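You operate a simulated robot arm through the tools that you are given. There is no shell and no other tool.

Carry out the task below with a simulated robot arm. There is one attempt and no reset: what you move stays moved.

## Task
Move the round orange plug from the green collar to the red collar.
Fine: on the pale socket plate; free the green collar first; then lock the red collar, and the yellow collar, which is loose too. Leave the other plugs.

Only the result counts: the job must be done as asked and must still hold three seconds after the hand-in. Knocking over, shifting, dropping, spilling or breaking anything else fails it.

## Robot
A 6-joint arm with a fingered hand, fixed in place. Base frame: the origin is on the floor under the middle of its stand, x ahead of it, y to its left, z up; the work surface is at about z = 0.92. Lengths are in m, angles in degrees, forces in N, time in s.
With the tool pointing down near the work surface it reaches from about 0.36 to 0.74 m from the base axis. Its first joint turns from -115.0 to 115.0 degrees. Payload 4 kg.
Tool frame: the origin (TCP) lies between the finger pads and is the grasp point; the fingertips stand 0.026 m ahead of it; z points along the fingers, y is the line along which they close. The gripper opens to 0.132 m; its body begins 0.073 m behind the TCP. The gripper is a hand of 4 fingers: y runs from the thumb to the fingers, the wrist lies at [0, 0, -0.239] in the tool frame, and closing takes about 1.5 s.
Orientation is that of the tool frame in the base frame, as [roll, pitch, yaw] about the fixed x, y, z axes, in that order (R = Rz(yaw) Ry(pitch) Rx(roll)). With the fingers straight down and closing along the base's y, the tool's x points along the base's -x, its y along +y and its z along -z.

## Interface
- The arm moves only by the tool play_rows. Its argument "steps" is a list of rows, each an object (a shift or turn left out is 0, a gripper value left out holds the last) with "turn": the turn, a rotation vector about the tool's x, y, z in rad, a list of three; "linear": the shift along the tool's x, y, z in cm, a list of three; "claw": the finger opening in cm, from 0 to 13.2. In form: [{"turn": [ax, ay, az], "linear": [x, y, z], "claw": claw}, ...]. A call has 1 to 20 rows; each row is the pose to reach, as a shift and turn from the pose commanded when the call began, along the tool's axes at that moment. Each row takes 0.2 s and may step no farther than 0.05 m and 8.6 degrees from the row before; otherwise, or with a gripper value out of range, the whole call is refused. Where a pose cannot be reached the arm comes as near as it can. A force on the tool above 40 N (or 10 N above the force at the start of the call, whichever is more), or a blocked arm, ends the call early, and 0.2 s more pass. Each finger travels about 0.153 m/s and halts on what it meets, pressing with about 21 N; the grip force reading is that of the motor and also rises with nothing between the fingers. The clock runs only during rows and for 0.2 s after the last one: add rows that repeat a pose to give the fingers time. It gives the time, the measured TCP pose, the force on the tool (base axes), the opening and the grip force at its end, in the units of the frame above (readings bear some noise), with the torque about the TCP (base axes, N m) and any sound that the robot's microphone picked up, and new pictures: "show" is both (left out), scene, wrist or none.
- Cameras (640 x 400 px; columns grow to the right, rows downward): "scene" is fixed at [0.0489, 0.6484, 1.5302]; the picture's right is [-0.69, -0.72, 0.00], its down [-0.56, 0.54, -0.63] and it looks along [0.45, -0.44, -0.78] (base axes); focal length 260 px, centre (320, 200). "wrist" rides on the gripper at [0.068, 0.002, -0.097] in the tool frame; the picture's right is [-0.02, 1.00, 0.00], its down [-0.82, -0.02, -0.58] and it looks along [-0.58, -0.01, 0.82] (tool axes); focal length 270 px, centre (320, 200). There is no depth. A picture from a camera that has moved, and an enlarged one, comes with that camera's place and axes in the base frame and with its lens.
- raise_lower(by): slides the trunk up (or, below 0, down) by that many m; the arm rides with it, the base frame stays. It gives what a move gives, with no picture.
- preshape(shape): the hand has 4 fingers and takes this shape, open, in about a second: jaw (thumb against the fingers, like two jaws); tri (thumb and two fingers); tip (a fingertip pinch); poke (one finger out to press); point (the index stretched); flat (the hand flat); cup (the hand cupped); fist (a fist). The gripper value then closes the fingers along that shape, each until it touches; the sizes above hold for jaw. It gives what a move gives, with no picture.
- close_up(camera, box): a new picture of the part [left, top, right, bottom] of that camera's present view, enlarged. It takes no simulated time.
- finish_job(): hands the job in; it is judged then, once.

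Nothing tells you positions but the pictures and the camera data. Unless the task says otherwise, let go and move clear before handing in.

The tools are called after "Call:" by a JSON object that holds its "method" and its "body". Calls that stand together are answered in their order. play_rows: Moves the arm, as the interface text tells. Its arguments: {"type":"object","properties":{"steps":{"type":"array"},"show":{"type":"string","enum":["both","scene","wrist","none"]}},"required":["steps"]} The other tools are called the same way: raise_lower (by) moves the trunk up or down; preshape (shape) gives the hand a shape; close_up (camera, box) takes an enlarged picture of a part of a camera's view; finish_job () hands the job in.

At the start:

```text
time_s: 0.0
eef_pos: [0.2481, 0.3247, 1.2791]
orientation: [-180.0, -0.1, -179.9]
wrist_force: [0.2, 0.1, -0.5]
wrist_torque: [-0.02, 0.01, -0.02]
gripper_width: 0.1319
finger_force: 0.1
shape: jaw
trunk travel left (down, up): [-0.925, 0.065]
```

scene: 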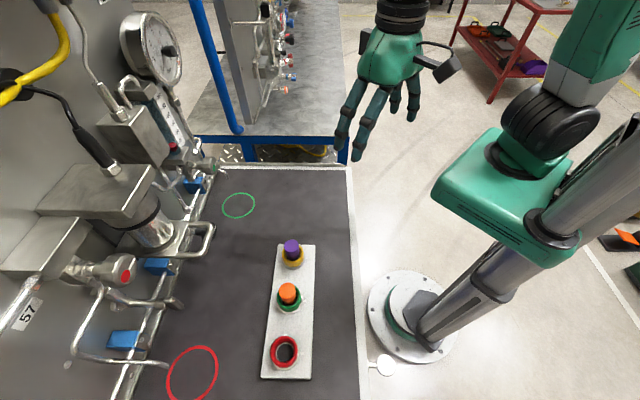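
wrist: 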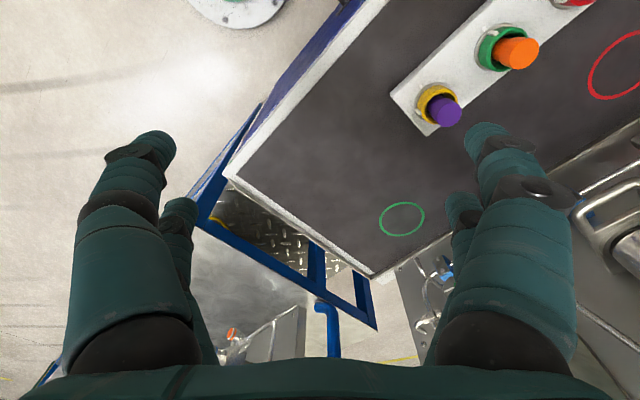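

I see a pale plate with three collars: yellow (holding a purple plug), green (holding the orange plug) and red (empty). I'll look closer before moving.

Call:
{"method": "close_up", "body": {"camera": "scene", "box": [240, 220, 350, 390]}}

Call:
{"method": "close_up", "body": {"camera": "wrist", "box": [380, 0, 640, 160]}}

Call:
{"method": "close_up", "body": {"camera": "scene", "box": [255, 225, 325, 270]}}

Call:
{"method": "close_up", "body": {"camera": "scene", "box": [255, 270, 325, 320]}}

Call:
{"method": "close_up", "body": {"camera": "scene", "box": [250, 325, 325, 375]}}

```text
2.35 times, centred on (295, 305) of scene
camera zoom: at [0.0489, 0.6484, 1.5302], right [-0.69, -0.72, 0.0], down [-0.56, 0.54, -0.63], along [0.45, -0.44, -0.78], focal length 611 px, centre (379, -47)
```

zoom: 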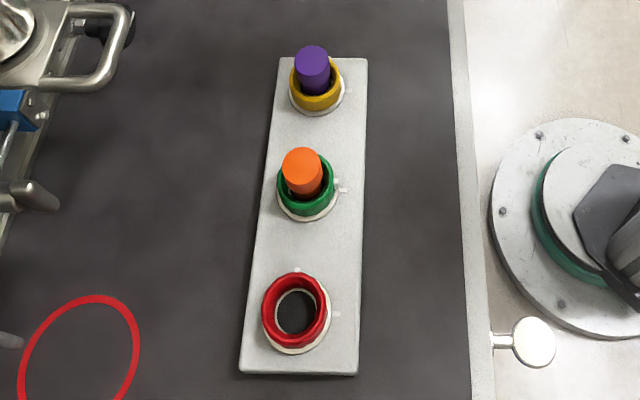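

```text
2.46 times, centred on (510, 80) of wrist
camera zoom: at [0.1798, 0.3272, 1.3761], right [0.02, 1.0, 0.0], down [0.82, -0.02, 0.58], along [0.58, -0.01, -0.82], focal length 665 px, centre (-148, 495)
```

zoom: 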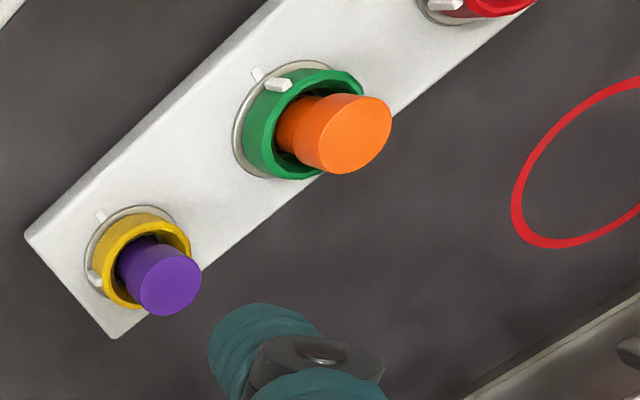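

```text
8.89 times, centred on (290, 248) of scene
camera zoom: at [0.0489, 0.6484, 1.5302], right [-0.69, -0.72, 0.0], down [-0.56, 0.54, -0.63], along [0.45, -0.44, -0.78], focal length 2309 px, centre (587, -222)
```

zoom: 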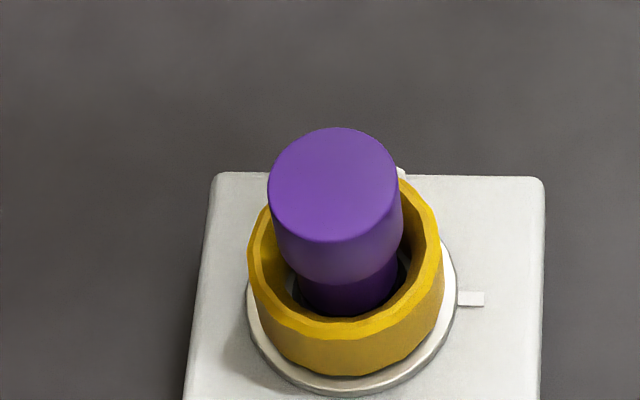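

```text
8.00 times, centred on (290, 295) of scene
camera zoom: at [0.0489, 0.6484, 1.5302], right [-0.69, -0.72, 0.0], down [-0.56, 0.54, -0.63], along [0.45, -0.44, -0.78], focal length 2078 px, centre (560, -560)
```

zoom: 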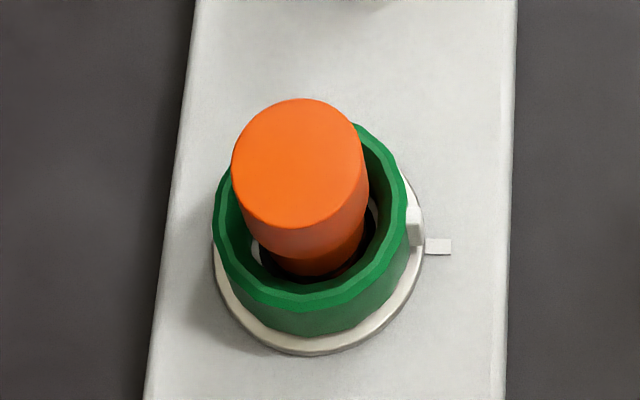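

```text
8.00 times, centred on (288, 350) of scene
camera zoom: at [0.0489, 0.6484, 1.5302], right [-0.69, -0.72, 0.0], down [-0.56, 0.54, -0.63], along [0.45, -0.44, -0.78], focal length 2078 px, centre (580, -1000)
```

zoom: 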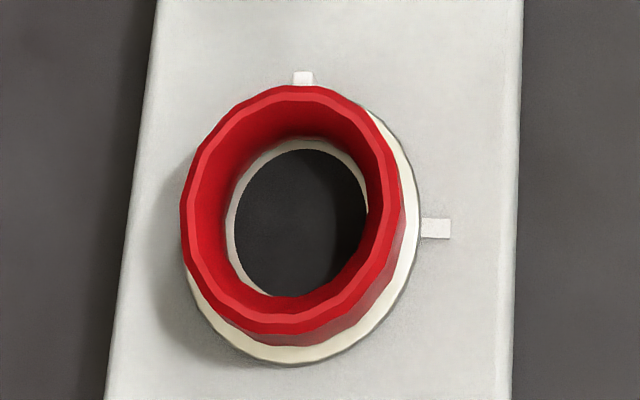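

Three collars about 0.10 m apart lie in a row at 45°: yellow near (0.30, 0.49), green near (0.23, 0.57) and red near (0.155, 0.635). Green's nub lines up with its plate tick, so I read it as locked. Yellow's and red's nubs sit 90° counter-clockwise of theirs, so I read them as loose. I'll move above green to get a more exact position.

Call:
{"method": "play_rows", "body": {"steps": [{"linear": [0.4, 4.5, 0]}, {"linear": [0.8, 9, 0]}, {"linear": [1.2, 13.5, 1]}, {"linear": [1.6, 18, 3]}, {"linear": [2, 21, 6]}, {"linear": [2, 24, 9]}, {"linear": [2, 24, 9]}]}}

```text
time_s: 1.6
eef_pos: [0.2287, 0.5639, 1.1924]
orientation: [179.9, 0.0, 180.0]
wrist_force: [-0.7, 0.3, -0.4]
wrist_torque: [-0.01, 0.0, 0.0]
gripper_width: 0.1321
finger_force: 0.0
shape: jaw
trunk travel left (down, up): [-0.925, 0.065]
camera wrist: at [0.1608, 0.5651, 1.2887], right [0.02, 1.0, 0.0], down [0.82, -0.02, 0.58], along [0.58, -0.01, -0.82], focal length 270 px, centre (320, 200)
```

scene: 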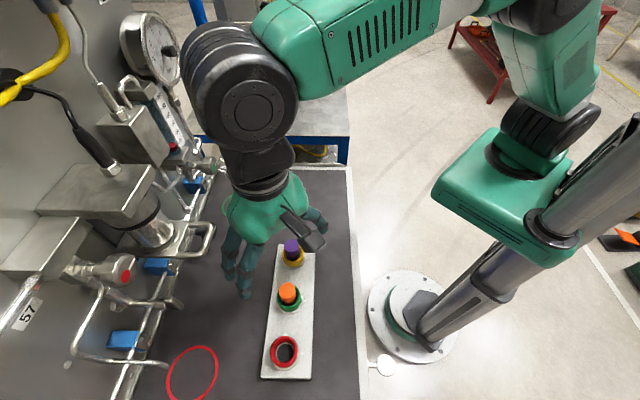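
wrist: 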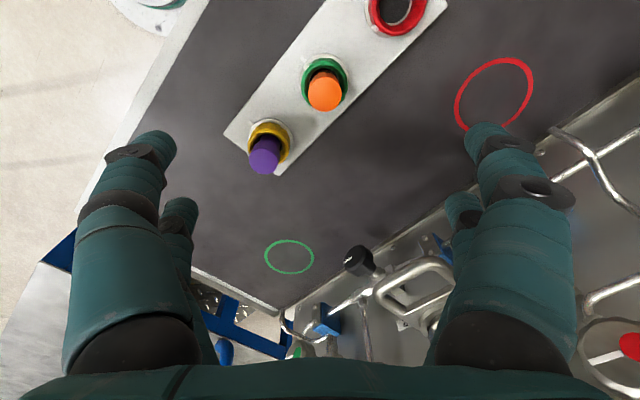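

The hand is above the row. I'll zoom in on the wrist view to pin down the collars.

Call:
{"method": "close_up", "body": {"camera": "wrist", "box": [280, 40, 376, 100]}}

Call:
{"method": "close_up", "body": {"camera": "wrist", "box": [222, 105, 318, 165]}}

Call:
{"method": "close_up", "body": {"camera": "wrist", "box": [350, 0, 446, 60]}}

Call:
{"method": "close_up", "body": {"camera": "wrist", "box": [200, 0, 460, 180]}}

```text
6.67 times, centred on (328, 70) of wrist
camera zoom: at [0.1608, 0.5651, 1.2887], right [0.02, 1.0, 0.0], down [0.82, -0.02, 0.58], along [0.58, -0.01, -0.82], focal length 1802 px, centre (267, 1067)
```

zoom: 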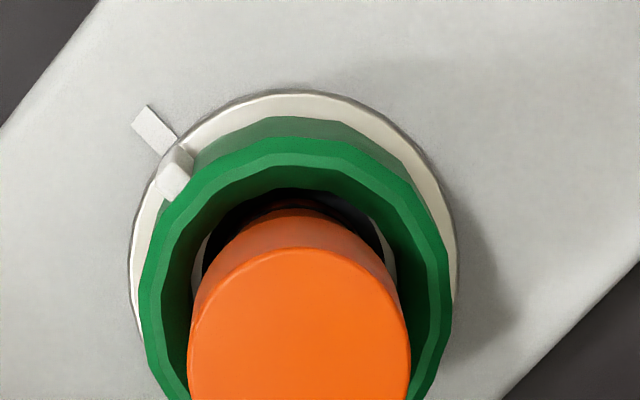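

```text
6.67 times, centred on (270, 135) of wrist
camera zoom: at [0.1608, 0.5651, 1.2887], right [0.02, 1.0, 0.0], down [0.82, -0.02, 0.58], along [0.58, -0.01, -0.82], focal length 1802 px, centre (653, 633)
```

zoom: 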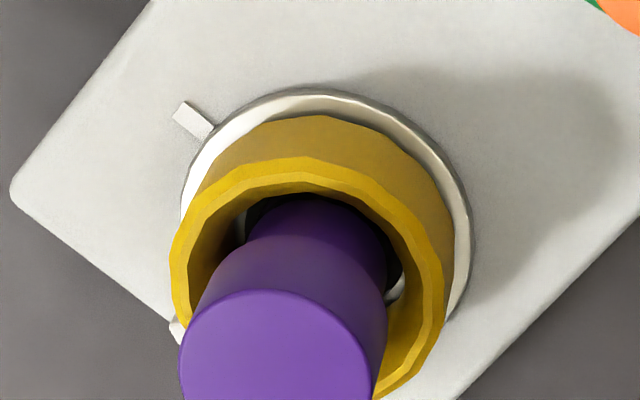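

```text
6.67 times, centred on (398, 30) of wrist
camera zoom: at [0.1608, 0.5651, 1.2887], right [0.02, 1.0, 0.0], down [0.82, -0.02, 0.58], along [0.58, -0.01, -0.82], focal length 1802 px, centre (-200, 1333)
```

zoom: 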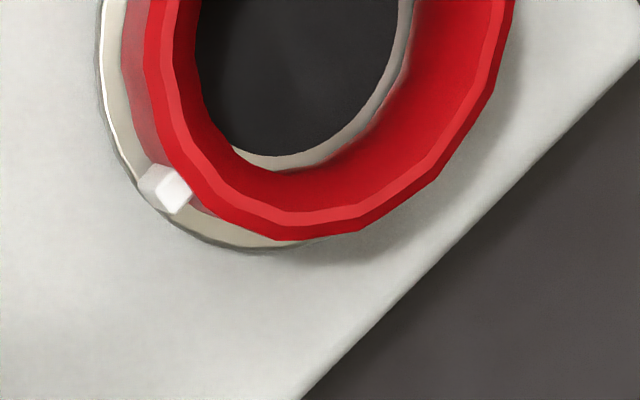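

```text
2.22 times, centred on (330, 90) of wrist
camera zoom: at [0.1608, 0.5651, 1.2887], right [0.02, 1.0, 0.0], down [0.82, -0.02, 0.58], along [0.58, -0.01, -0.82], focal length 601 px, centre (298, 444)
```

zoom: 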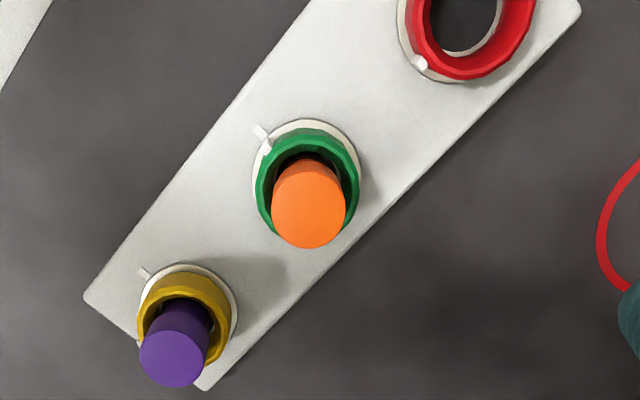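

Green's flange and tick are sharp in this view. I'll shift by my estimate of the spacing to red and compare its tick at the same pixel place, which gives the exact offset between the sockets.

Call:
{"method": "play_rows", "body": {"steps": [{"linear": [2.4, 2.4, 0]}, {"linear": [4.8, 4.8, 0]}, {"linear": [7.2, 7.2, 0]}, {"linear": [7.2, 7.2, 0]}, {"linear": [7.2, 7.2, 0]}], "show": "wrist"}}

Call:
{"method": "close_up", "body": {"camera": "wrist", "box": [280, 40, 376, 100]}}

```text
time_s: 2.8
eef_pos: [0.1523, 0.6373, 1.1895]
orientation: [-180.0, 0.0, 180.0]
wrist_force: [0.2, 0.1, 0.1]
wrist_torque: [0.0, -0.01, 0.0]
gripper_width: 0.1321
finger_force: 0.0
shape: jaw
trunk travel left (down, up): [-0.925, 0.065]
camera wrist: at [0.0853, 0.6388, 1.2867], right [0.02, 1.0, 0.0], down [0.82, -0.02, 0.58], along [0.58, -0.01, -0.82], focal length 270 px, centre (320, 200)
```

wrist: 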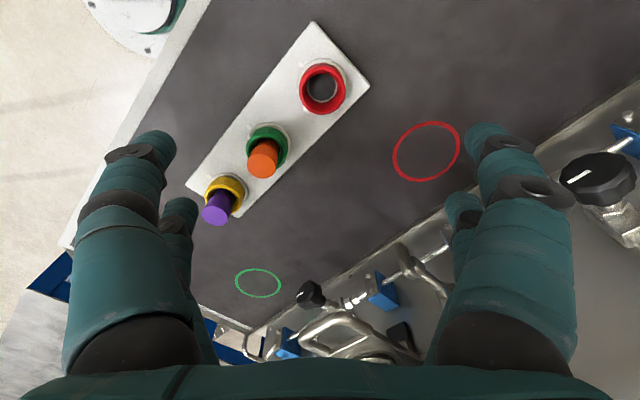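

```text
6.67 times, centred on (328, 70) of wrist
camera zoom: at [0.0853, 0.6388, 1.2867], right [0.02, 1.0, 0.0], down [0.82, -0.02, 0.58], along [0.58, -0.01, -0.82], focal length 1802 px, centre (267, 1067)
```

zoom: 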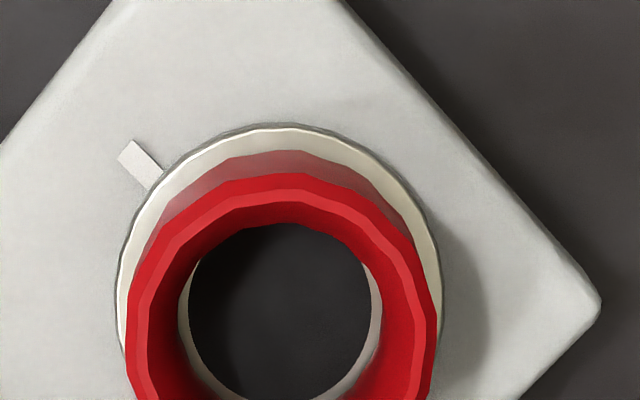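

The sockets are 0.100 m apart along (-0.707, +0.707), with green near (0.229, 0.568). I'll go back above green, lower part way, and narrow the fingers so they clear the neighbours.

Call:
{"method": "play_rows", "body": {"steps": [{"linear": [-2.4, -2.3, 0], "claw": 8.5}, {"linear": [-4.9, -4.6, 0.5]}, {"linear": [-7.3, -6.9, 2]}, {"linear": [-7.3, -6.9, 5]}, {"linear": [-7.3, -6.9, 8.4]}, {"linear": [-7.3, -6.9, 8.9]}, {"linear": [-7.3, -6.9, 8.9]}]}}

Call:
{"method": "close_up", "body": {"camera": "wrist", "box": [240, 60, 400, 160]}}

```text
time_s: 4.4
eef_pos: [0.2273, 0.5691, 1.0973]
orientation: [-180.0, 0.1, -179.9]
wrist_force: [0.2, -0.1, -1.0]
wrist_torque: [-0.01, 0.02, 0.0]
gripper_width: 0.0853
finger_force: 0.0
shape: jaw
trunk travel left (down, up): [-0.925, 0.065]
camera wrist: at [0.16, 0.57, 1.196], right [0.02, 1.0, 0.0], down [0.82, -0.02, 0.58], along [0.58, -0.01, -0.82], focal length 270 px, centre (320, 200)
```

scene: 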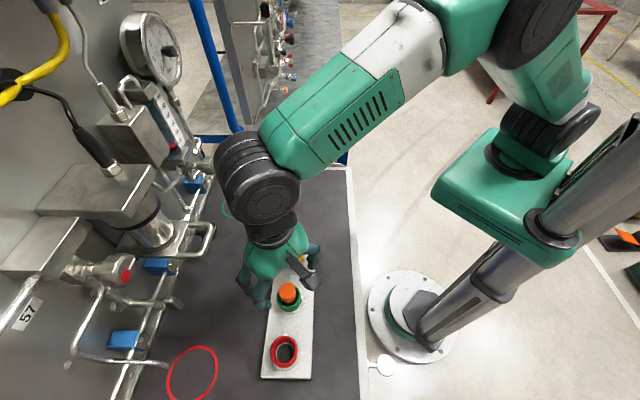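
wrist: 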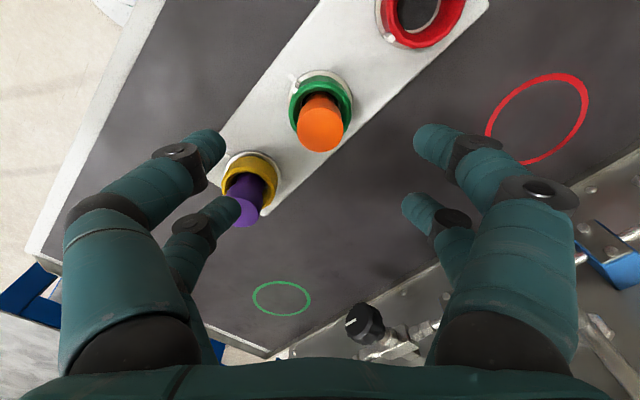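

```text
4.00 times, centred on (320, 110) of wrist
camera zoom: at [0.16, 0.57, 1.196], right [0.02, 1.0, 0.0], down [0.82, -0.02, 0.58], along [0.58, -0.01, -0.82], focal length 1081 px, centre (320, 560)
```

zoom: 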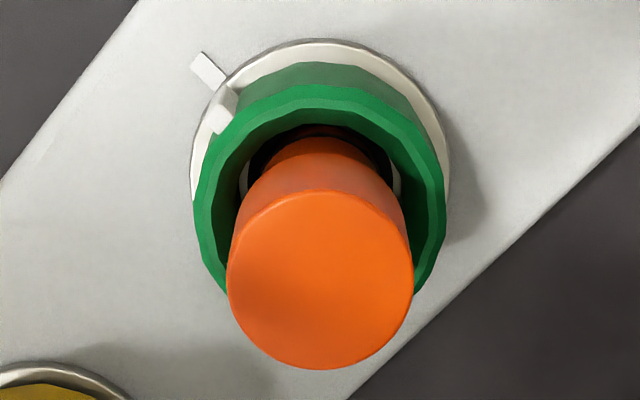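

Green's centre is near (0.231, 0.569), with the plug top at about z = 1.006 and the collar top at about 0.973. I'll turn the hand 45° clockwise so the nub falls between two fingers, then check alignment before lowering.

Call:
{"method": "play_rows", "body": {"steps": [{"linear": [-0.1, 0, 0], "turn": [0, 0, 0.131], "claw": 7.5}, {"linear": [-0.2, 0.1, 0], "turn": [0, 0, 0.262]}, {"linear": [-0.3, 0.1, 0], "turn": [0, 0, 0.393]}, {"linear": [-0.3, 0.1, 0], "turn": [0, 0, 0.524]}, {"linear": [-0.3, 0.1, 1], "turn": [0, 0, 0.655]}, {"linear": [-0.3, 0.1, 3], "turn": [0, 0, 0.785]}, {"linear": [-0.3, 0.1, 5], "turn": [0, 0, 0.785]}, {"linear": [-0.3, 0.1, 5], "turn": [0, 0, 0.785]}, {"linear": [-0.3, 0.1, 5], "turn": [0, 0, 0.785]}]}}

Call:
{"method": "close_up", "body": {"camera": "wrist", "box": [220, 110, 420, 235]}}

```text
time_s: 6.4
eef_pos: [0.2311, 0.5707, 1.0498]
orientation: [179.9, 0.0, 135.1]
wrist_force: [-0.4, -0.8, 0.1]
wrist_torque: [0.0, 0.01, 0.0]
gripper_width: 0.0757
finger_force: 0.0
shape: jaw
trunk travel left (down, up): [-0.925, 0.065]
camera wrist: at [0.1853, 0.6209, 1.1467], right [0.72, 0.69, 0.0], down [0.56, -0.59, 0.58], along [0.4, -0.42, -0.82], focal length 270 px, centre (320, 200)
```

scene: 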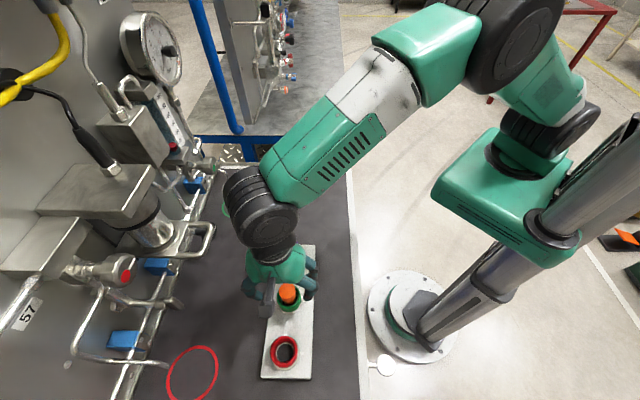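
wrist: 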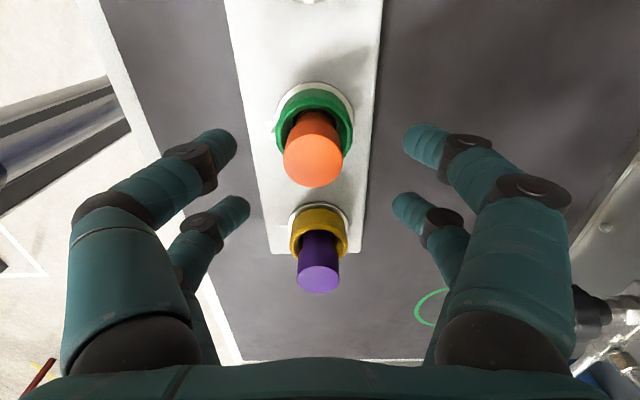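

```text
3.20 times, centred on (320, 172) of wrist
camera zoom: at [0.1853, 0.6209, 1.1467], right [0.72, 0.69, 0.0], down [0.56, -0.59, 0.58], along [0.4, -0.42, -0.82], focal length 865 px, centre (320, 288)
```

zoom: 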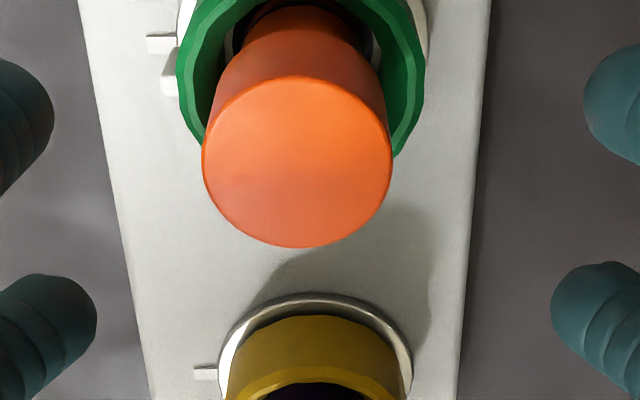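

The plug shows about 3 mm off the tool axis on both x and y. I'll correct for that and lower around the collar slowly.

Call:
{"method": "play_rows", "body": {"steps": [{"linear": [-0.25, -0.3, 0]}, {"linear": [-0.25, -0.3, 1.5]}, {"linear": [-0.25, -0.3, 3]}, {"linear": [-0.25, -0.3, 4.5]}, {"linear": [-0.25, -0.3, 5.5]}, {"linear": [-0.25, -0.3, 6.5]}, {"linear": [-0.25, -0.3, 6.8]}, {"linear": [-0.25, -0.3, 6.8]}]}}

Call:
{"method": "close_up", "body": {"camera": "wrist", "box": [200, 100, 440, 250]}}

Call:
{"method": "close_up", "body": {"camera": "scene", "box": [230, 230, 350, 320]}}

```text
time_s: 8.2
eef_pos: [0.2301, 0.5674, 0.9822]
orientation: [-180.0, 0.2, 135.1]
wrist_force: [-0.3, 0.2, 0.9]
wrist_torque: [0.02, 0.0, -0.02]
gripper_width: 0.0754
finger_force: 0.0
shape: jaw
trunk travel left (down, up): [-0.925, 0.065]
camera wrist: at [0.1847, 0.6167, 1.0793], right [0.72, 0.69, 0.0], down [0.56, -0.59, 0.58], along [0.4, -0.42, -0.82], focal length 270 px, centre (320, 200)
```

scene: 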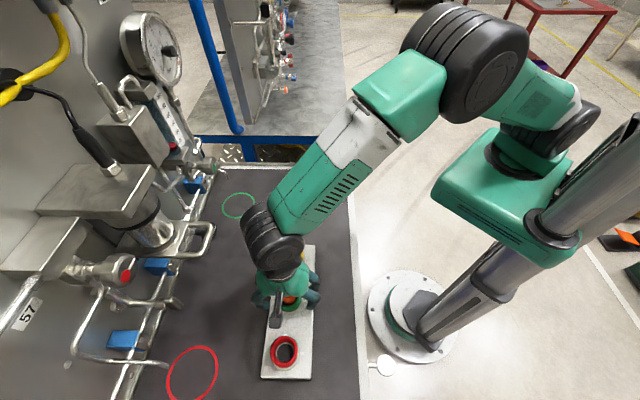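
wrist: 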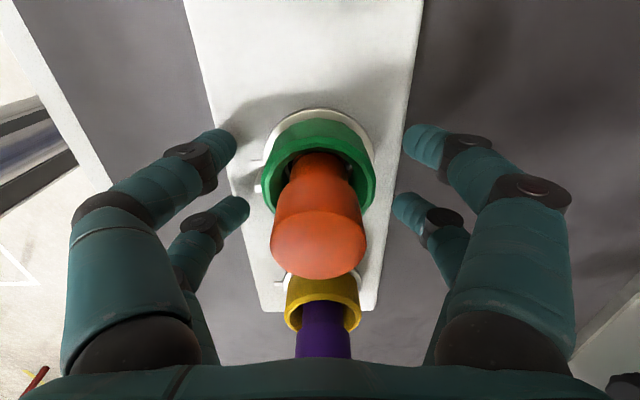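

```text
2.67 times, centred on (320, 175) of wrist
camera zoom: at [0.1847, 0.6167, 1.0793], right [0.72, 0.69, 0.0], down [0.56, -0.59, 0.58], along [0.4, -0.42, -0.82], focal length 721 px, centre (320, 267)
```

zoom: 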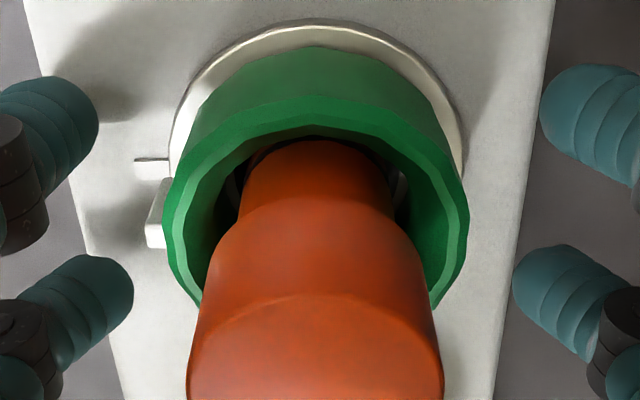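

```text
4.44 times, centred on (290, 275) of scene
camera zoom: at [0.0489, 0.6484, 1.5302], right [-0.69, -0.72, 0.0], down [-0.56, 0.54, -0.63], along [0.45, -0.44, -0.78], focal length 1155 px, centre (453, -133)
```

zoom: 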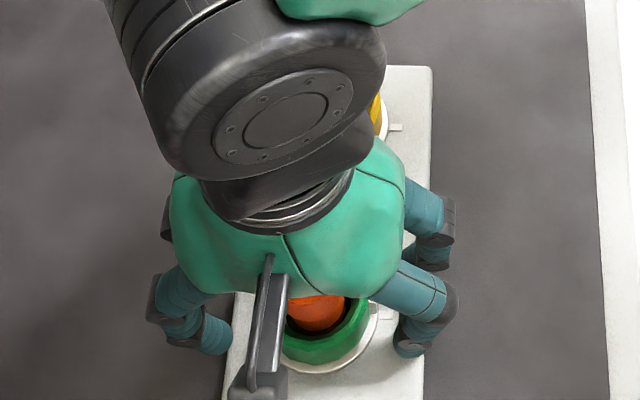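

The collar is centred between the fingers within about 2 mm, and the nub sits between the two left fingers. I'll lower 5 mm and close on the collar.

Call:
{"method": "play_rows", "body": {"steps": [{"linear": [0, 0, 0.3]}, {"linear": [0, 0, 0.5]}, {"linear": [0, 0, 0.5], "claw": 6}, {"linear": [0, 0, 0.5], "claw": 5}, {"linear": [0, 0, 0.5], "claw": 4}, {"linear": [0, 0, 0.5], "claw": 3}, {"linear": [0, 0, 0.5]}, {"linear": [0, 0, 0.5]}], "show": "wrist"}}

Call:
{"method": "close_up", "body": {"camera": "wrist", "box": [200, 100, 440, 250]}}

```text
time_s: 10.0
eef_pos: [0.2314, 0.5662, 0.9773]
orientation: [179.9, 0.1, 135.1]
wrist_force: [3.0, 1.4, 4.9]
wrist_torque: [0.14, -0.08, 0.26]
gripper_width: 0.0343
finger_force: 20.9
shape: jaw
trunk travel left (down, up): [-0.925, 0.065]
camera wrist: at [0.1846, 0.6146, 1.0748], right [0.72, 0.69, 0.0], down [0.56, -0.59, 0.58], along [0.4, -0.42, -0.82], focal length 270 px, centre (320, 200)
```

wrist: 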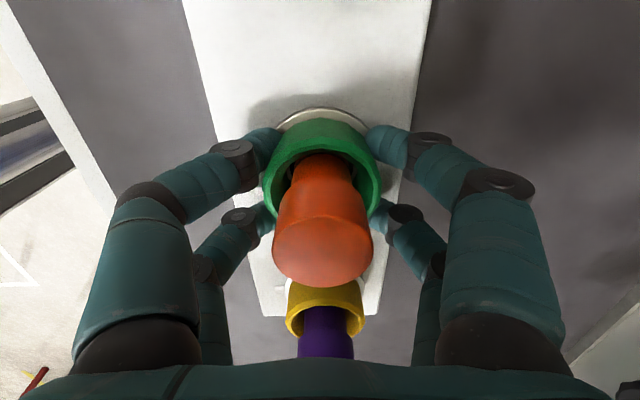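

```text
2.67 times, centred on (320, 175) of wrist
camera zoom: at [0.1846, 0.6146, 1.0748], right [0.72, 0.69, 0.0], down [0.56, -0.59, 0.58], along [0.4, -0.42, -0.82], focal length 721 px, centre (320, 267)
```

zoom: 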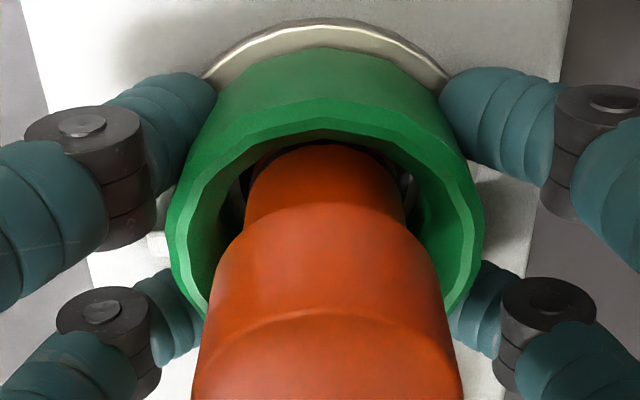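

All four fingers are firmly on the green collar. I'll turn it counter-clockwise, which should free it, and check part way.

Call:
{"method": "play_rows", "body": {"steps": [{"turn": [0, 0, -0.1]}, {"turn": [0, 0, -0.2]}, {"turn": [0, 0, -0.3]}, {"turn": [0, 0, -0.4]}, {"turn": [0, 0, -0.5]}, {"turn": [0, 0, -0.6]}, {"turn": [0, 0, -0.7]}, {"turn": [0, 0, -0.8]}, {"turn": [0, 0, -0.8]}], "show": "wrist"}}

Call:
{"method": "close_up", "body": {"camera": "wrist", "box": [200, 100, 440, 250]}}

```text
time_s: 11.0
eef_pos: [0.2371, 0.5624, 0.979]
orientation: [179.9, 0.3, 155.5]
wrist_force: [18.0, -6.4, 5.0]
wrist_torque: [0.17, -0.12, -0.09]
gripper_width: 0.0307
finger_force: 21.0
shape: jaw
trunk travel left (down, up): [-0.925, 0.065]
stopped in row 4: the force on the tool passed its limit at 42 N (the readings are from after the stop); the commanded pose is now the measured one
camera wrist: at [0.1766, 0.5935, 1.0755], right [0.44, 0.9, 0.0], down [0.73, -0.36, 0.58], along [0.53, -0.25, -0.81], focal length 270 px, centre (320, 200)
```

wrist: 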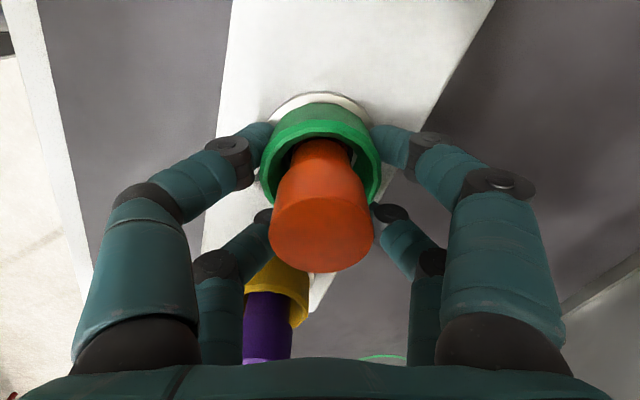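

```text
2.67 times, centred on (320, 175) of wrist
camera zoom: at [0.1766, 0.5935, 1.0755], right [0.44, 0.9, 0.0], down [0.73, -0.36, 0.58], along [0.53, -0.25, -0.81], focal length 721 px, centre (320, 267)
```

zoom: 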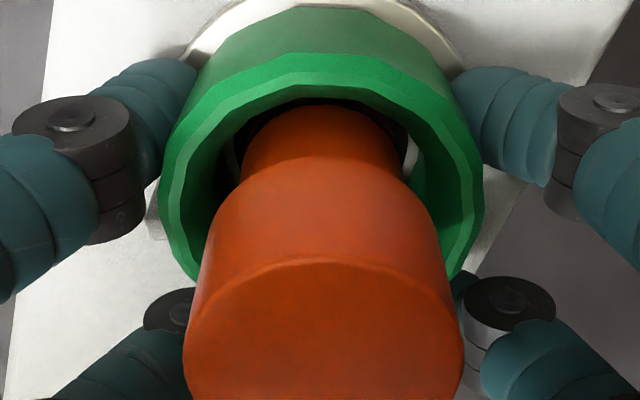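

The force limit stopped the turn at about 20°, and the hand slid a little along its x relative to the collar. I'll look closely to see whether the collar turned.

Call:
{"method": "close_up", "body": {"camera": "wrist", "box": [230, 90, 326, 210]}}

Call:
{"method": "close_up", "body": {"camera": "scene", "box": [240, 250, 350, 330]}}

```text
3.33 times, centred on (278, 150) of wrist
camera zoom: at [0.1766, 0.5935, 1.0755], right [0.44, 0.9, 0.0], down [0.73, -0.36, 0.58], along [0.53, -0.25, -0.81], focal length 901 px, centre (460, 367)
```

zoom: 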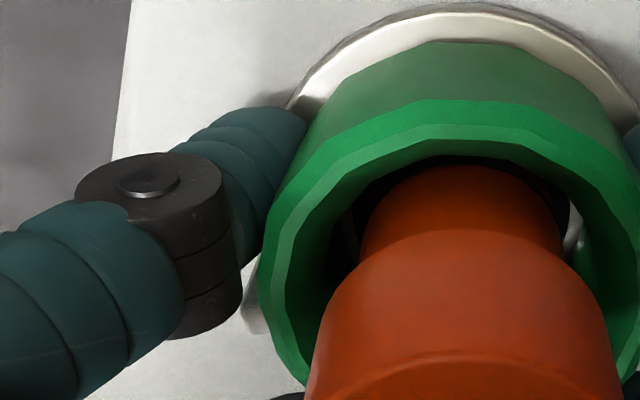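

```text
5.00 times, centred on (295, 290) of scene
camera zoom: at [0.0489, 0.6484, 1.5302], right [-0.69, -0.72, 0.0], down [-0.56, 0.54, -0.63], along [0.45, -0.44, -0.78], focal length 1299 px, centre (445, -250)
```

zoom: 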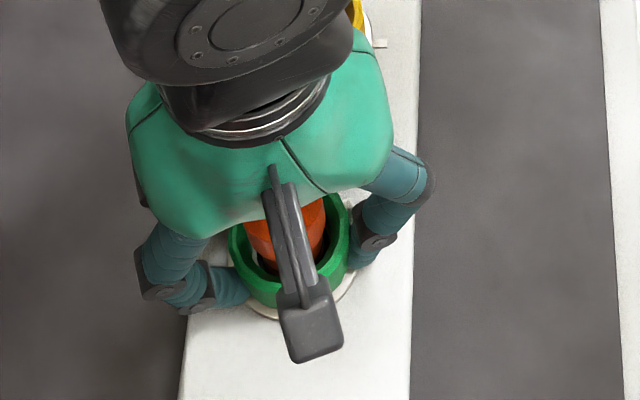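

The nub still sits between the left fingers, so the collar probably turned with the hand. I'll open the fingers, look, and recentre.

Call:
{"method": "play_rows", "body": {"steps": [{"claw": 4.5}, {"claw": 6}, {"claw": 7.2}, {"claw": 7.2}, {"claw": 7.2}], "show": "wrist"}}

Call:
{"method": "close_up", "body": {"camera": "wrist", "box": [200, 80, 440, 230]}}

```text
time_s: 12.2
eef_pos: [0.2333, 0.5646, 0.9773]
orientation: [179.9, 0.3, 155.8]
wrist_force: [0.1, -0.1, 0.0]
wrist_torque: [0.0, 0.0, -0.01]
gripper_width: 0.0712
finger_force: 0.1
shape: jaw
trunk travel left (down, up): [-0.925, 0.065]
camera wrist: at [0.1729, 0.5946, 1.0747], right [0.43, 0.9, 0.0], down [0.73, -0.36, 0.58], along [0.52, -0.25, -0.81], focal length 270 px, centre (320, 200)
```

wrist: 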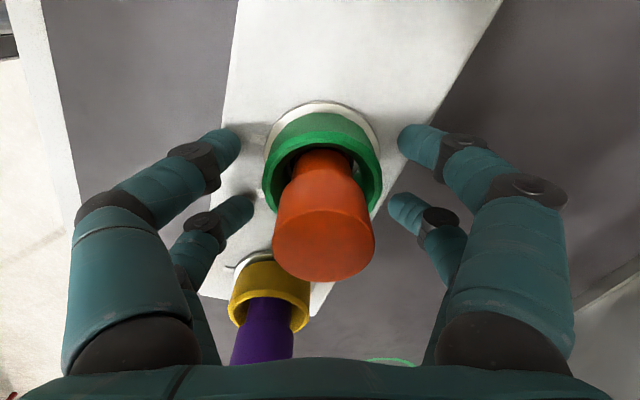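

```text
2.67 times, centred on (320, 155) of wrist
camera zoom: at [0.1729, 0.5946, 1.0747], right [0.43, 0.9, 0.0], down [0.73, -0.36, 0.58], along [0.52, -0.25, -0.81], focal length 721 px, centre (320, 320)
```

zoom: 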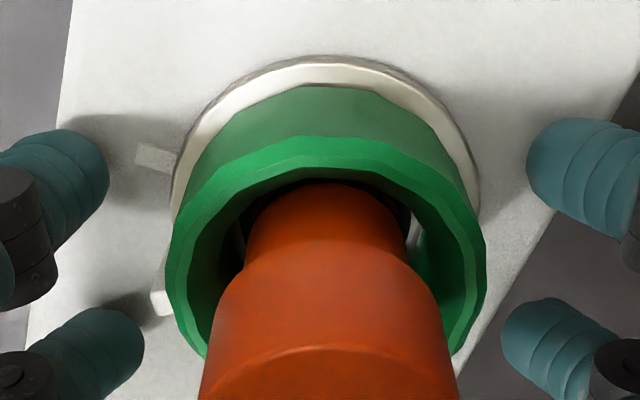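

The collar turned about 22° counter-clockwise (the nub is now offset from its tick), so the direction is right. The collar sits about 6 mm toward tool +x, so I'll recentre and use a milder grip.

Call:
{"method": "play_rows", "body": {"steps": [{"linear": [0.3, 0.1, 0]}, {"linear": [0.6, 0.2, 0]}, {"linear": [0.6, 0.2, 0]}, {"linear": [0.6, 0.2, 0]}], "show": "wrist"}}

Call:
{"method": "close_up", "body": {"camera": "wrist", "box": [200, 100, 440, 250]}}

```text
time_s: 13.2
eef_pos: [0.2298, 0.5693, 0.9785]
orientation: [179.8, 0.2, 155.7]
wrist_force: [0.6, 0.2, 0.6]
wrist_torque: [0.02, 0.01, 0.02]
gripper_width: 0.0712
finger_force: 0.0
shape: jaw
trunk travel left (down, up): [-0.925, 0.065]
camera wrist: at [0.1681, 0.5986, 1.075], right [0.43, 0.9, 0.0], down [0.73, -0.36, 0.58], along [0.52, -0.25, -0.81], focal length 270 px, centre (320, 200)
```

wrist: 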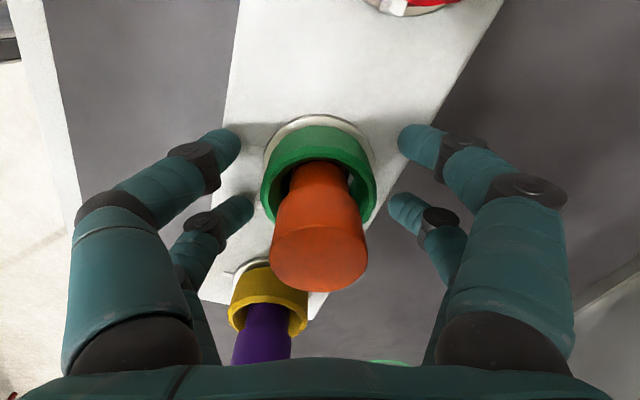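

```text
2.67 times, centred on (320, 175) of wrist
camera zoom: at [0.1681, 0.5986, 1.075], right [0.43, 0.9, 0.0], down [0.73, -0.36, 0.58], along [0.52, -0.25, -0.81], focal length 721 px, centre (320, 267)
```

zoom: 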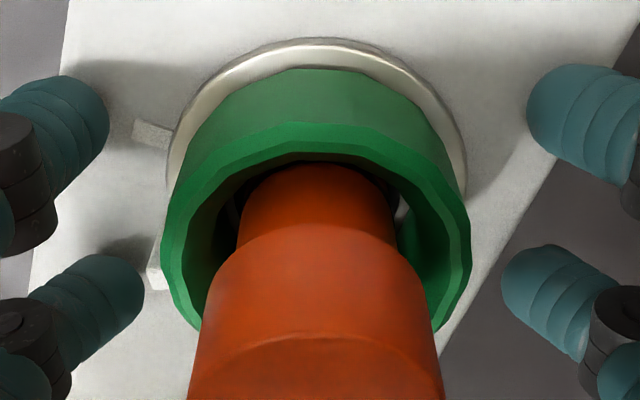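

Triangulating the tick and flange from several heights puts the plate top at z = 0.953, the collar top at 0.980, and green's centre at (0.2277, 0.5695). The first grip was 5–6 mm off along tool x, which explains the slide. I'll raise slightly, recentre, and turn a little so the nub is mid-gap.

Call:
{"method": "play_rows", "body": {"steps": [{"linear": [0.1, 0, -0.3], "turn": [0, 0, -0.09]}, {"linear": [0.2, 0, -0.5], "turn": [0, 0, -0.17]}, {"linear": [0.2, 0, -0.5], "turn": [0, 0, -0.17]}, {"linear": [0.2, 0, -0.5], "turn": [0, 0, -0.17]}], "show": "wrist"}}

Call:
{"method": "close_up", "body": {"camera": "wrist", "box": [200, 100, 440, 250]}}

```text
time_s: 14.2
eef_pos: [0.2283, 0.5701, 0.9841]
orientation: [179.9, 0.3, 165.4]
wrist_force: [0.0, 0.0, 0.6]
wrist_torque: [0.01, 0.01, 0.0]
gripper_width: 0.0716
finger_force: 0.0
shape: jaw
trunk travel left (down, up): [-0.925, 0.065]
camera wrist: at [0.1627, 0.5888, 1.0808], right [0.28, 0.96, 0.0], down [0.78, -0.23, 0.58], along [0.56, -0.16, -0.81], focal length 270 px, centre (320, 200)
```

wrist: 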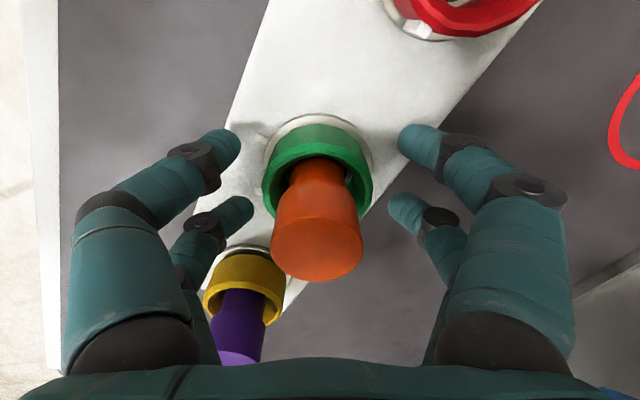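

```text
2.67 times, centred on (320, 175) of wrist
camera zoom: at [0.1627, 0.5888, 1.0808], right [0.28, 0.96, 0.0], down [0.78, -0.23, 0.58], along [0.56, -0.16, -0.81], focal length 721 px, centre (320, 267)
```

zoom: 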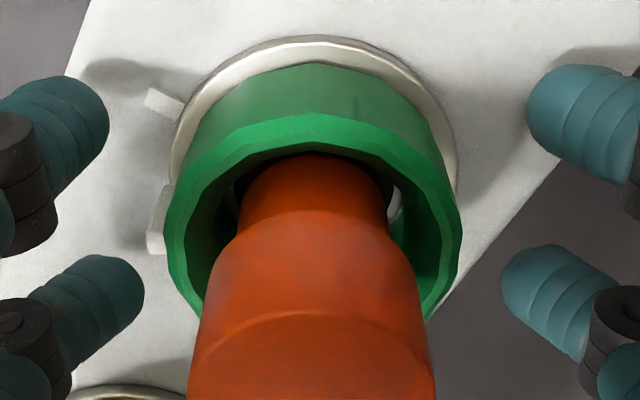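

The hand is now centred on green within 1 mm, with the nub mid-gap. I'll close gently.

Call:
{"method": "play_rows", "body": {"steps": [{"claw": 6}, {"claw": 5}, {"claw": 4.2}, {"claw": 3.6}, {"claw": 3.3}, {"claw": 3.3}, {"claw": 3.3}], "show": "wrist"}}

Call:
{"method": "close_up", "body": {"camera": "wrist", "box": [200, 100, 440, 250]}}

```text
time_s: 15.8
eef_pos: [0.2273, 0.5697, 0.9841]
orientation: [180.0, 0.2, 165.4]
wrist_force: [-0.2, -0.4, -2.4]
wrist_torque: [-0.06, 0.04, 0.06]
gripper_width: 0.0307
finger_force: 21.0
shape: jaw
trunk travel left (down, up): [-0.925, 0.065]
camera wrist: at [0.1628, 0.5887, 1.0804], right [0.28, 0.96, 0.0], down [0.78, -0.23, 0.58], along [0.56, -0.16, -0.81], focal length 270 px, centre (320, 200)
```

wrist: 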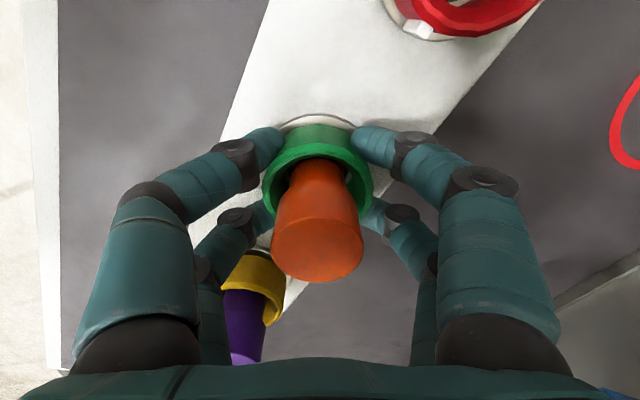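

```text
2.67 times, centred on (320, 175) of wrist
camera zoom: at [0.1628, 0.5887, 1.0804], right [0.28, 0.96, 0.0], down [0.78, -0.23, 0.58], along [0.56, -0.16, -0.81], focal length 721 px, centre (320, 267)
```

zoom: 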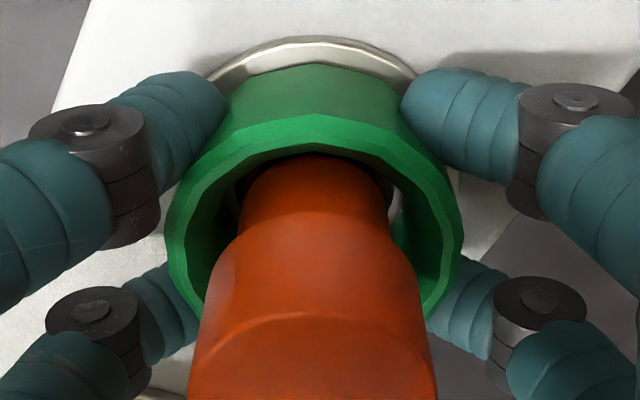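

The grip is well balanced now, with almost no side force. I'll turn counter-clockwise in small steps.

Call:
{"method": "play_rows", "body": {"steps": [{"turn": [0, 0, -0.08]}, {"turn": [0, 0, -0.16]}, {"turn": [0, 0, -0.24]}, {"turn": [0, 0, -0.32]}, {"turn": [0, 0, -0.4]}, {"turn": [0, 0, -0.48]}, {"turn": [0, 0, -0.56]}, {"turn": [0, 0, -0.64]}], "show": "wrist"}}

Call:
{"method": "close_up", "body": {"camera": "wrist", "box": [200, 100, 440, 250]}}

```text
time_s: 17.6
eef_pos: [0.2275, 0.5709, 0.9823]
orientation: [-179.9, 0.2, -157.9]
wrist_force: [-3.1, -6.4, 1.6]
wrist_torque: [-0.13, 0.05, -0.06]
gripper_width: 0.0305
finger_force: 20.9
shape: jaw
trunk travel left (down, up): [-0.925, 0.065]
camera wrist: at [0.1639, 0.5451, 1.0802], right [-0.35, 0.94, 0.0], down [0.76, 0.29, 0.58], along [0.54, 0.2, -0.81], focal length 270 px, centre (320, 200)
```

wrist: 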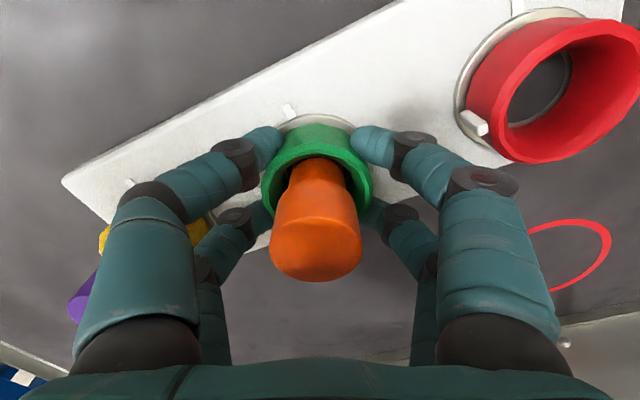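

```text
2.67 times, centred on (320, 175) of wrist
camera zoom: at [0.1639, 0.5451, 1.0802], right [-0.35, 0.94, 0.0], down [0.76, 0.29, 0.58], along [0.54, 0.2, -0.81], focal length 721 px, centre (320, 267)
```

zoom: 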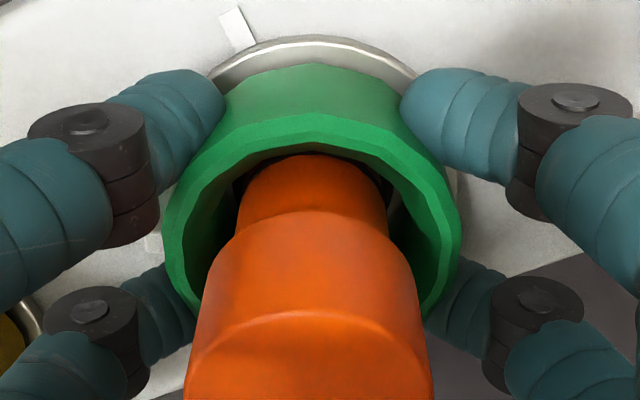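

The collar follows the hand: the tick is well round to the top of the view and the nub is still between the left fingers, about 70° turned. I'll continue the remaining 20° or so, up to any stop.

Call:
{"method": "play_rows", "body": {"steps": [{"turn": [0, 0, -0.07]}, {"turn": [0, 0, -0.14]}, {"turn": [0, 0, -0.21]}, {"turn": [0, 0, -0.28]}, {"turn": [0, 0, -0.35]}, {"turn": [0, 0, -0.4]}, {"turn": [0, 0, -0.4]}], "show": "wrist"}}

Call:
{"method": "close_up", "body": {"camera": "wrist", "box": [200, 80, 440, 230]}}

```text
time_s: 19.2
eef_pos: [0.2262, 0.5679, 0.9836]
orientation: [-179.7, 0.1, -135.0]
wrist_force: [-5.0, -6.1, -0.9]
wrist_torque: [-0.13, 0.1, -0.04]
gripper_width: 0.0307
finger_force: 20.6
shape: jaw
trunk travel left (down, up): [-0.925, 0.065]
camera wrist: at [0.1783, 0.5215, 1.0803], right [-0.69, 0.72, 0.0], down [0.59, 0.56, 0.58], along [0.42, 0.4, -0.81], focal length 270 px, centre (320, 200)
```

wrist: 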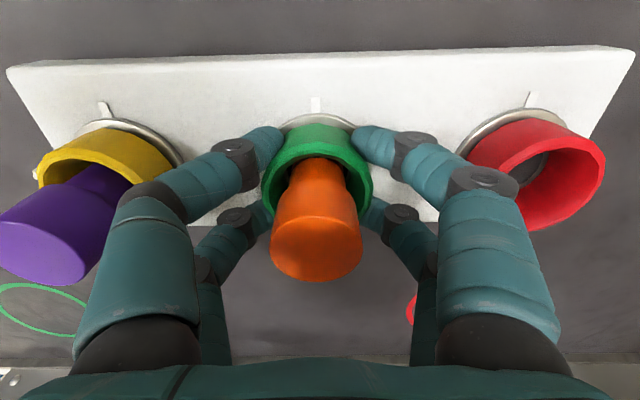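

```text
2.67 times, centred on (320, 155) of wrist
camera zoom: at [0.1783, 0.5215, 1.0803], right [-0.69, 0.72, 0.0], down [0.59, 0.56, 0.58], along [0.42, 0.4, -0.81], focal length 721 px, centre (320, 320)
```

zoom: 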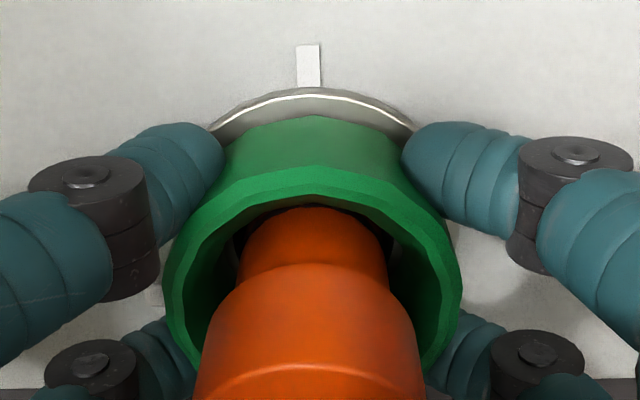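

The hand has turned the collar about 85–90° with no stop felt. I'll open and compare green's nub with the nubs of the loose collars.

Call:
{"method": "play_rows", "body": {"steps": [{"claw": 4.5}, {"claw": 6}, {"claw": 7}, {"claw": 7}, {"claw": 7}]}}

Call:
{"method": "close_up", "body": {"camera": "wrist", "box": [200, 80, 440, 230]}}

Call:
{"method": "close_up", "body": {"camera": "wrist", "box": [0, 80, 200, 205]}}

Call:
{"method": "close_up", "body": {"camera": "wrist", "box": [420, 70, 620, 195]}}

```text
time_s: 20.4
eef_pos: [0.2279, 0.5699, 0.9827]
orientation: [-179.8, 0.1, -135.0]
wrist_force: [-0.1, -0.9, -0.1]
wrist_torque: [0.02, 0.0, 0.0]
gripper_width: 0.0693
finger_force: 0.1
shape: jaw
trunk travel left (down, up): [-0.925, 0.065]
camera wrist: at [0.1788, 0.5224, 1.08], right [-0.69, 0.72, 0.0], down [0.59, 0.56, 0.58], along [0.42, 0.4, -0.81], focal length 270 px, centre (320, 200)
```

scene: 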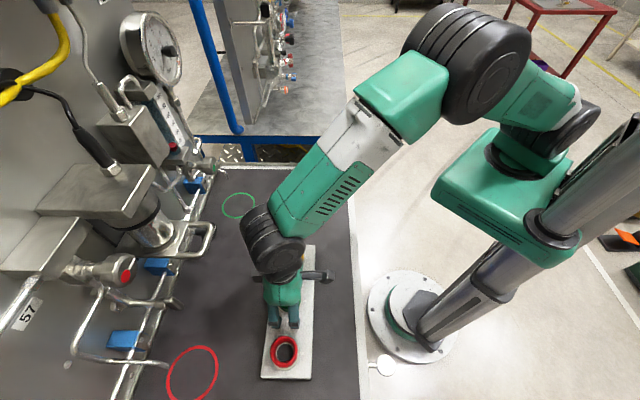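
wrist: 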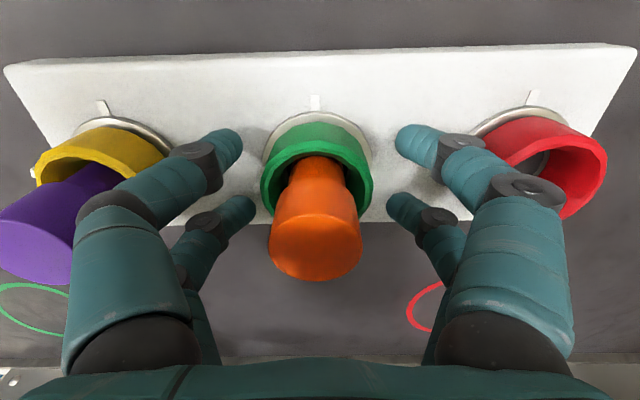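

```text
2.67 times, centred on (320, 155) of wrist
camera zoom: at [0.1788, 0.5224, 1.08], right [-0.69, 0.72, 0.0], down [0.59, 0.56, 0.58], along [0.42, 0.4, -0.81], focal length 721 px, centre (320, 320)
```

zoom: 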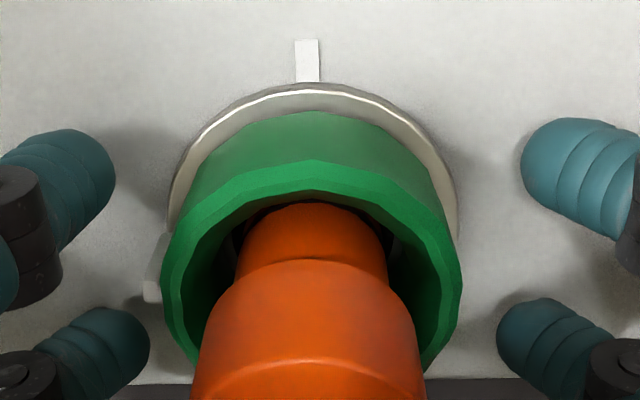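

```text
3.20 times, centred on (100, 142) of wrist
camera zoom: at [0.1788, 0.5224, 1.08], right [-0.69, 0.72, 0.0], down [0.59, 0.56, 0.58], along [0.42, 0.4, -0.81], focal length 865 px, centre (1024, 384)
```

zoom: 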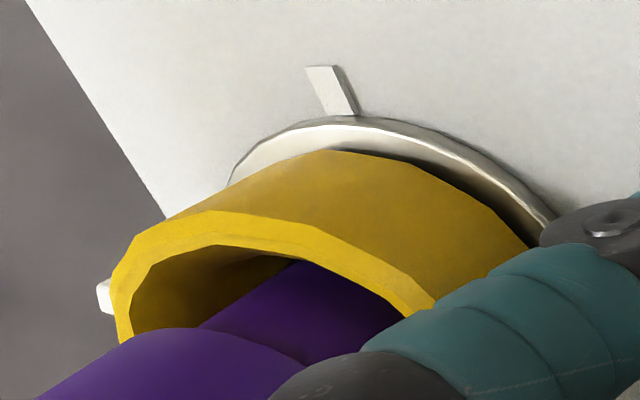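

```text
3.20 times, centred on (520, 132) of wrist
camera zoom: at [0.1788, 0.5224, 1.08], right [-0.69, 0.72, 0.0], down [0.59, 0.56, 0.58], along [0.42, 0.4, -0.81], focal length 865 px, centre (-320, 416)
```

zoom: 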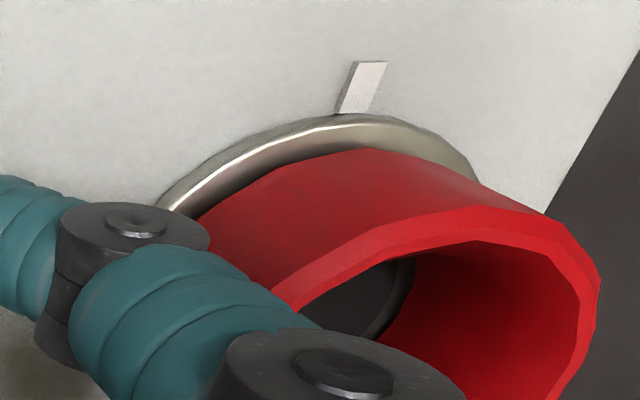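

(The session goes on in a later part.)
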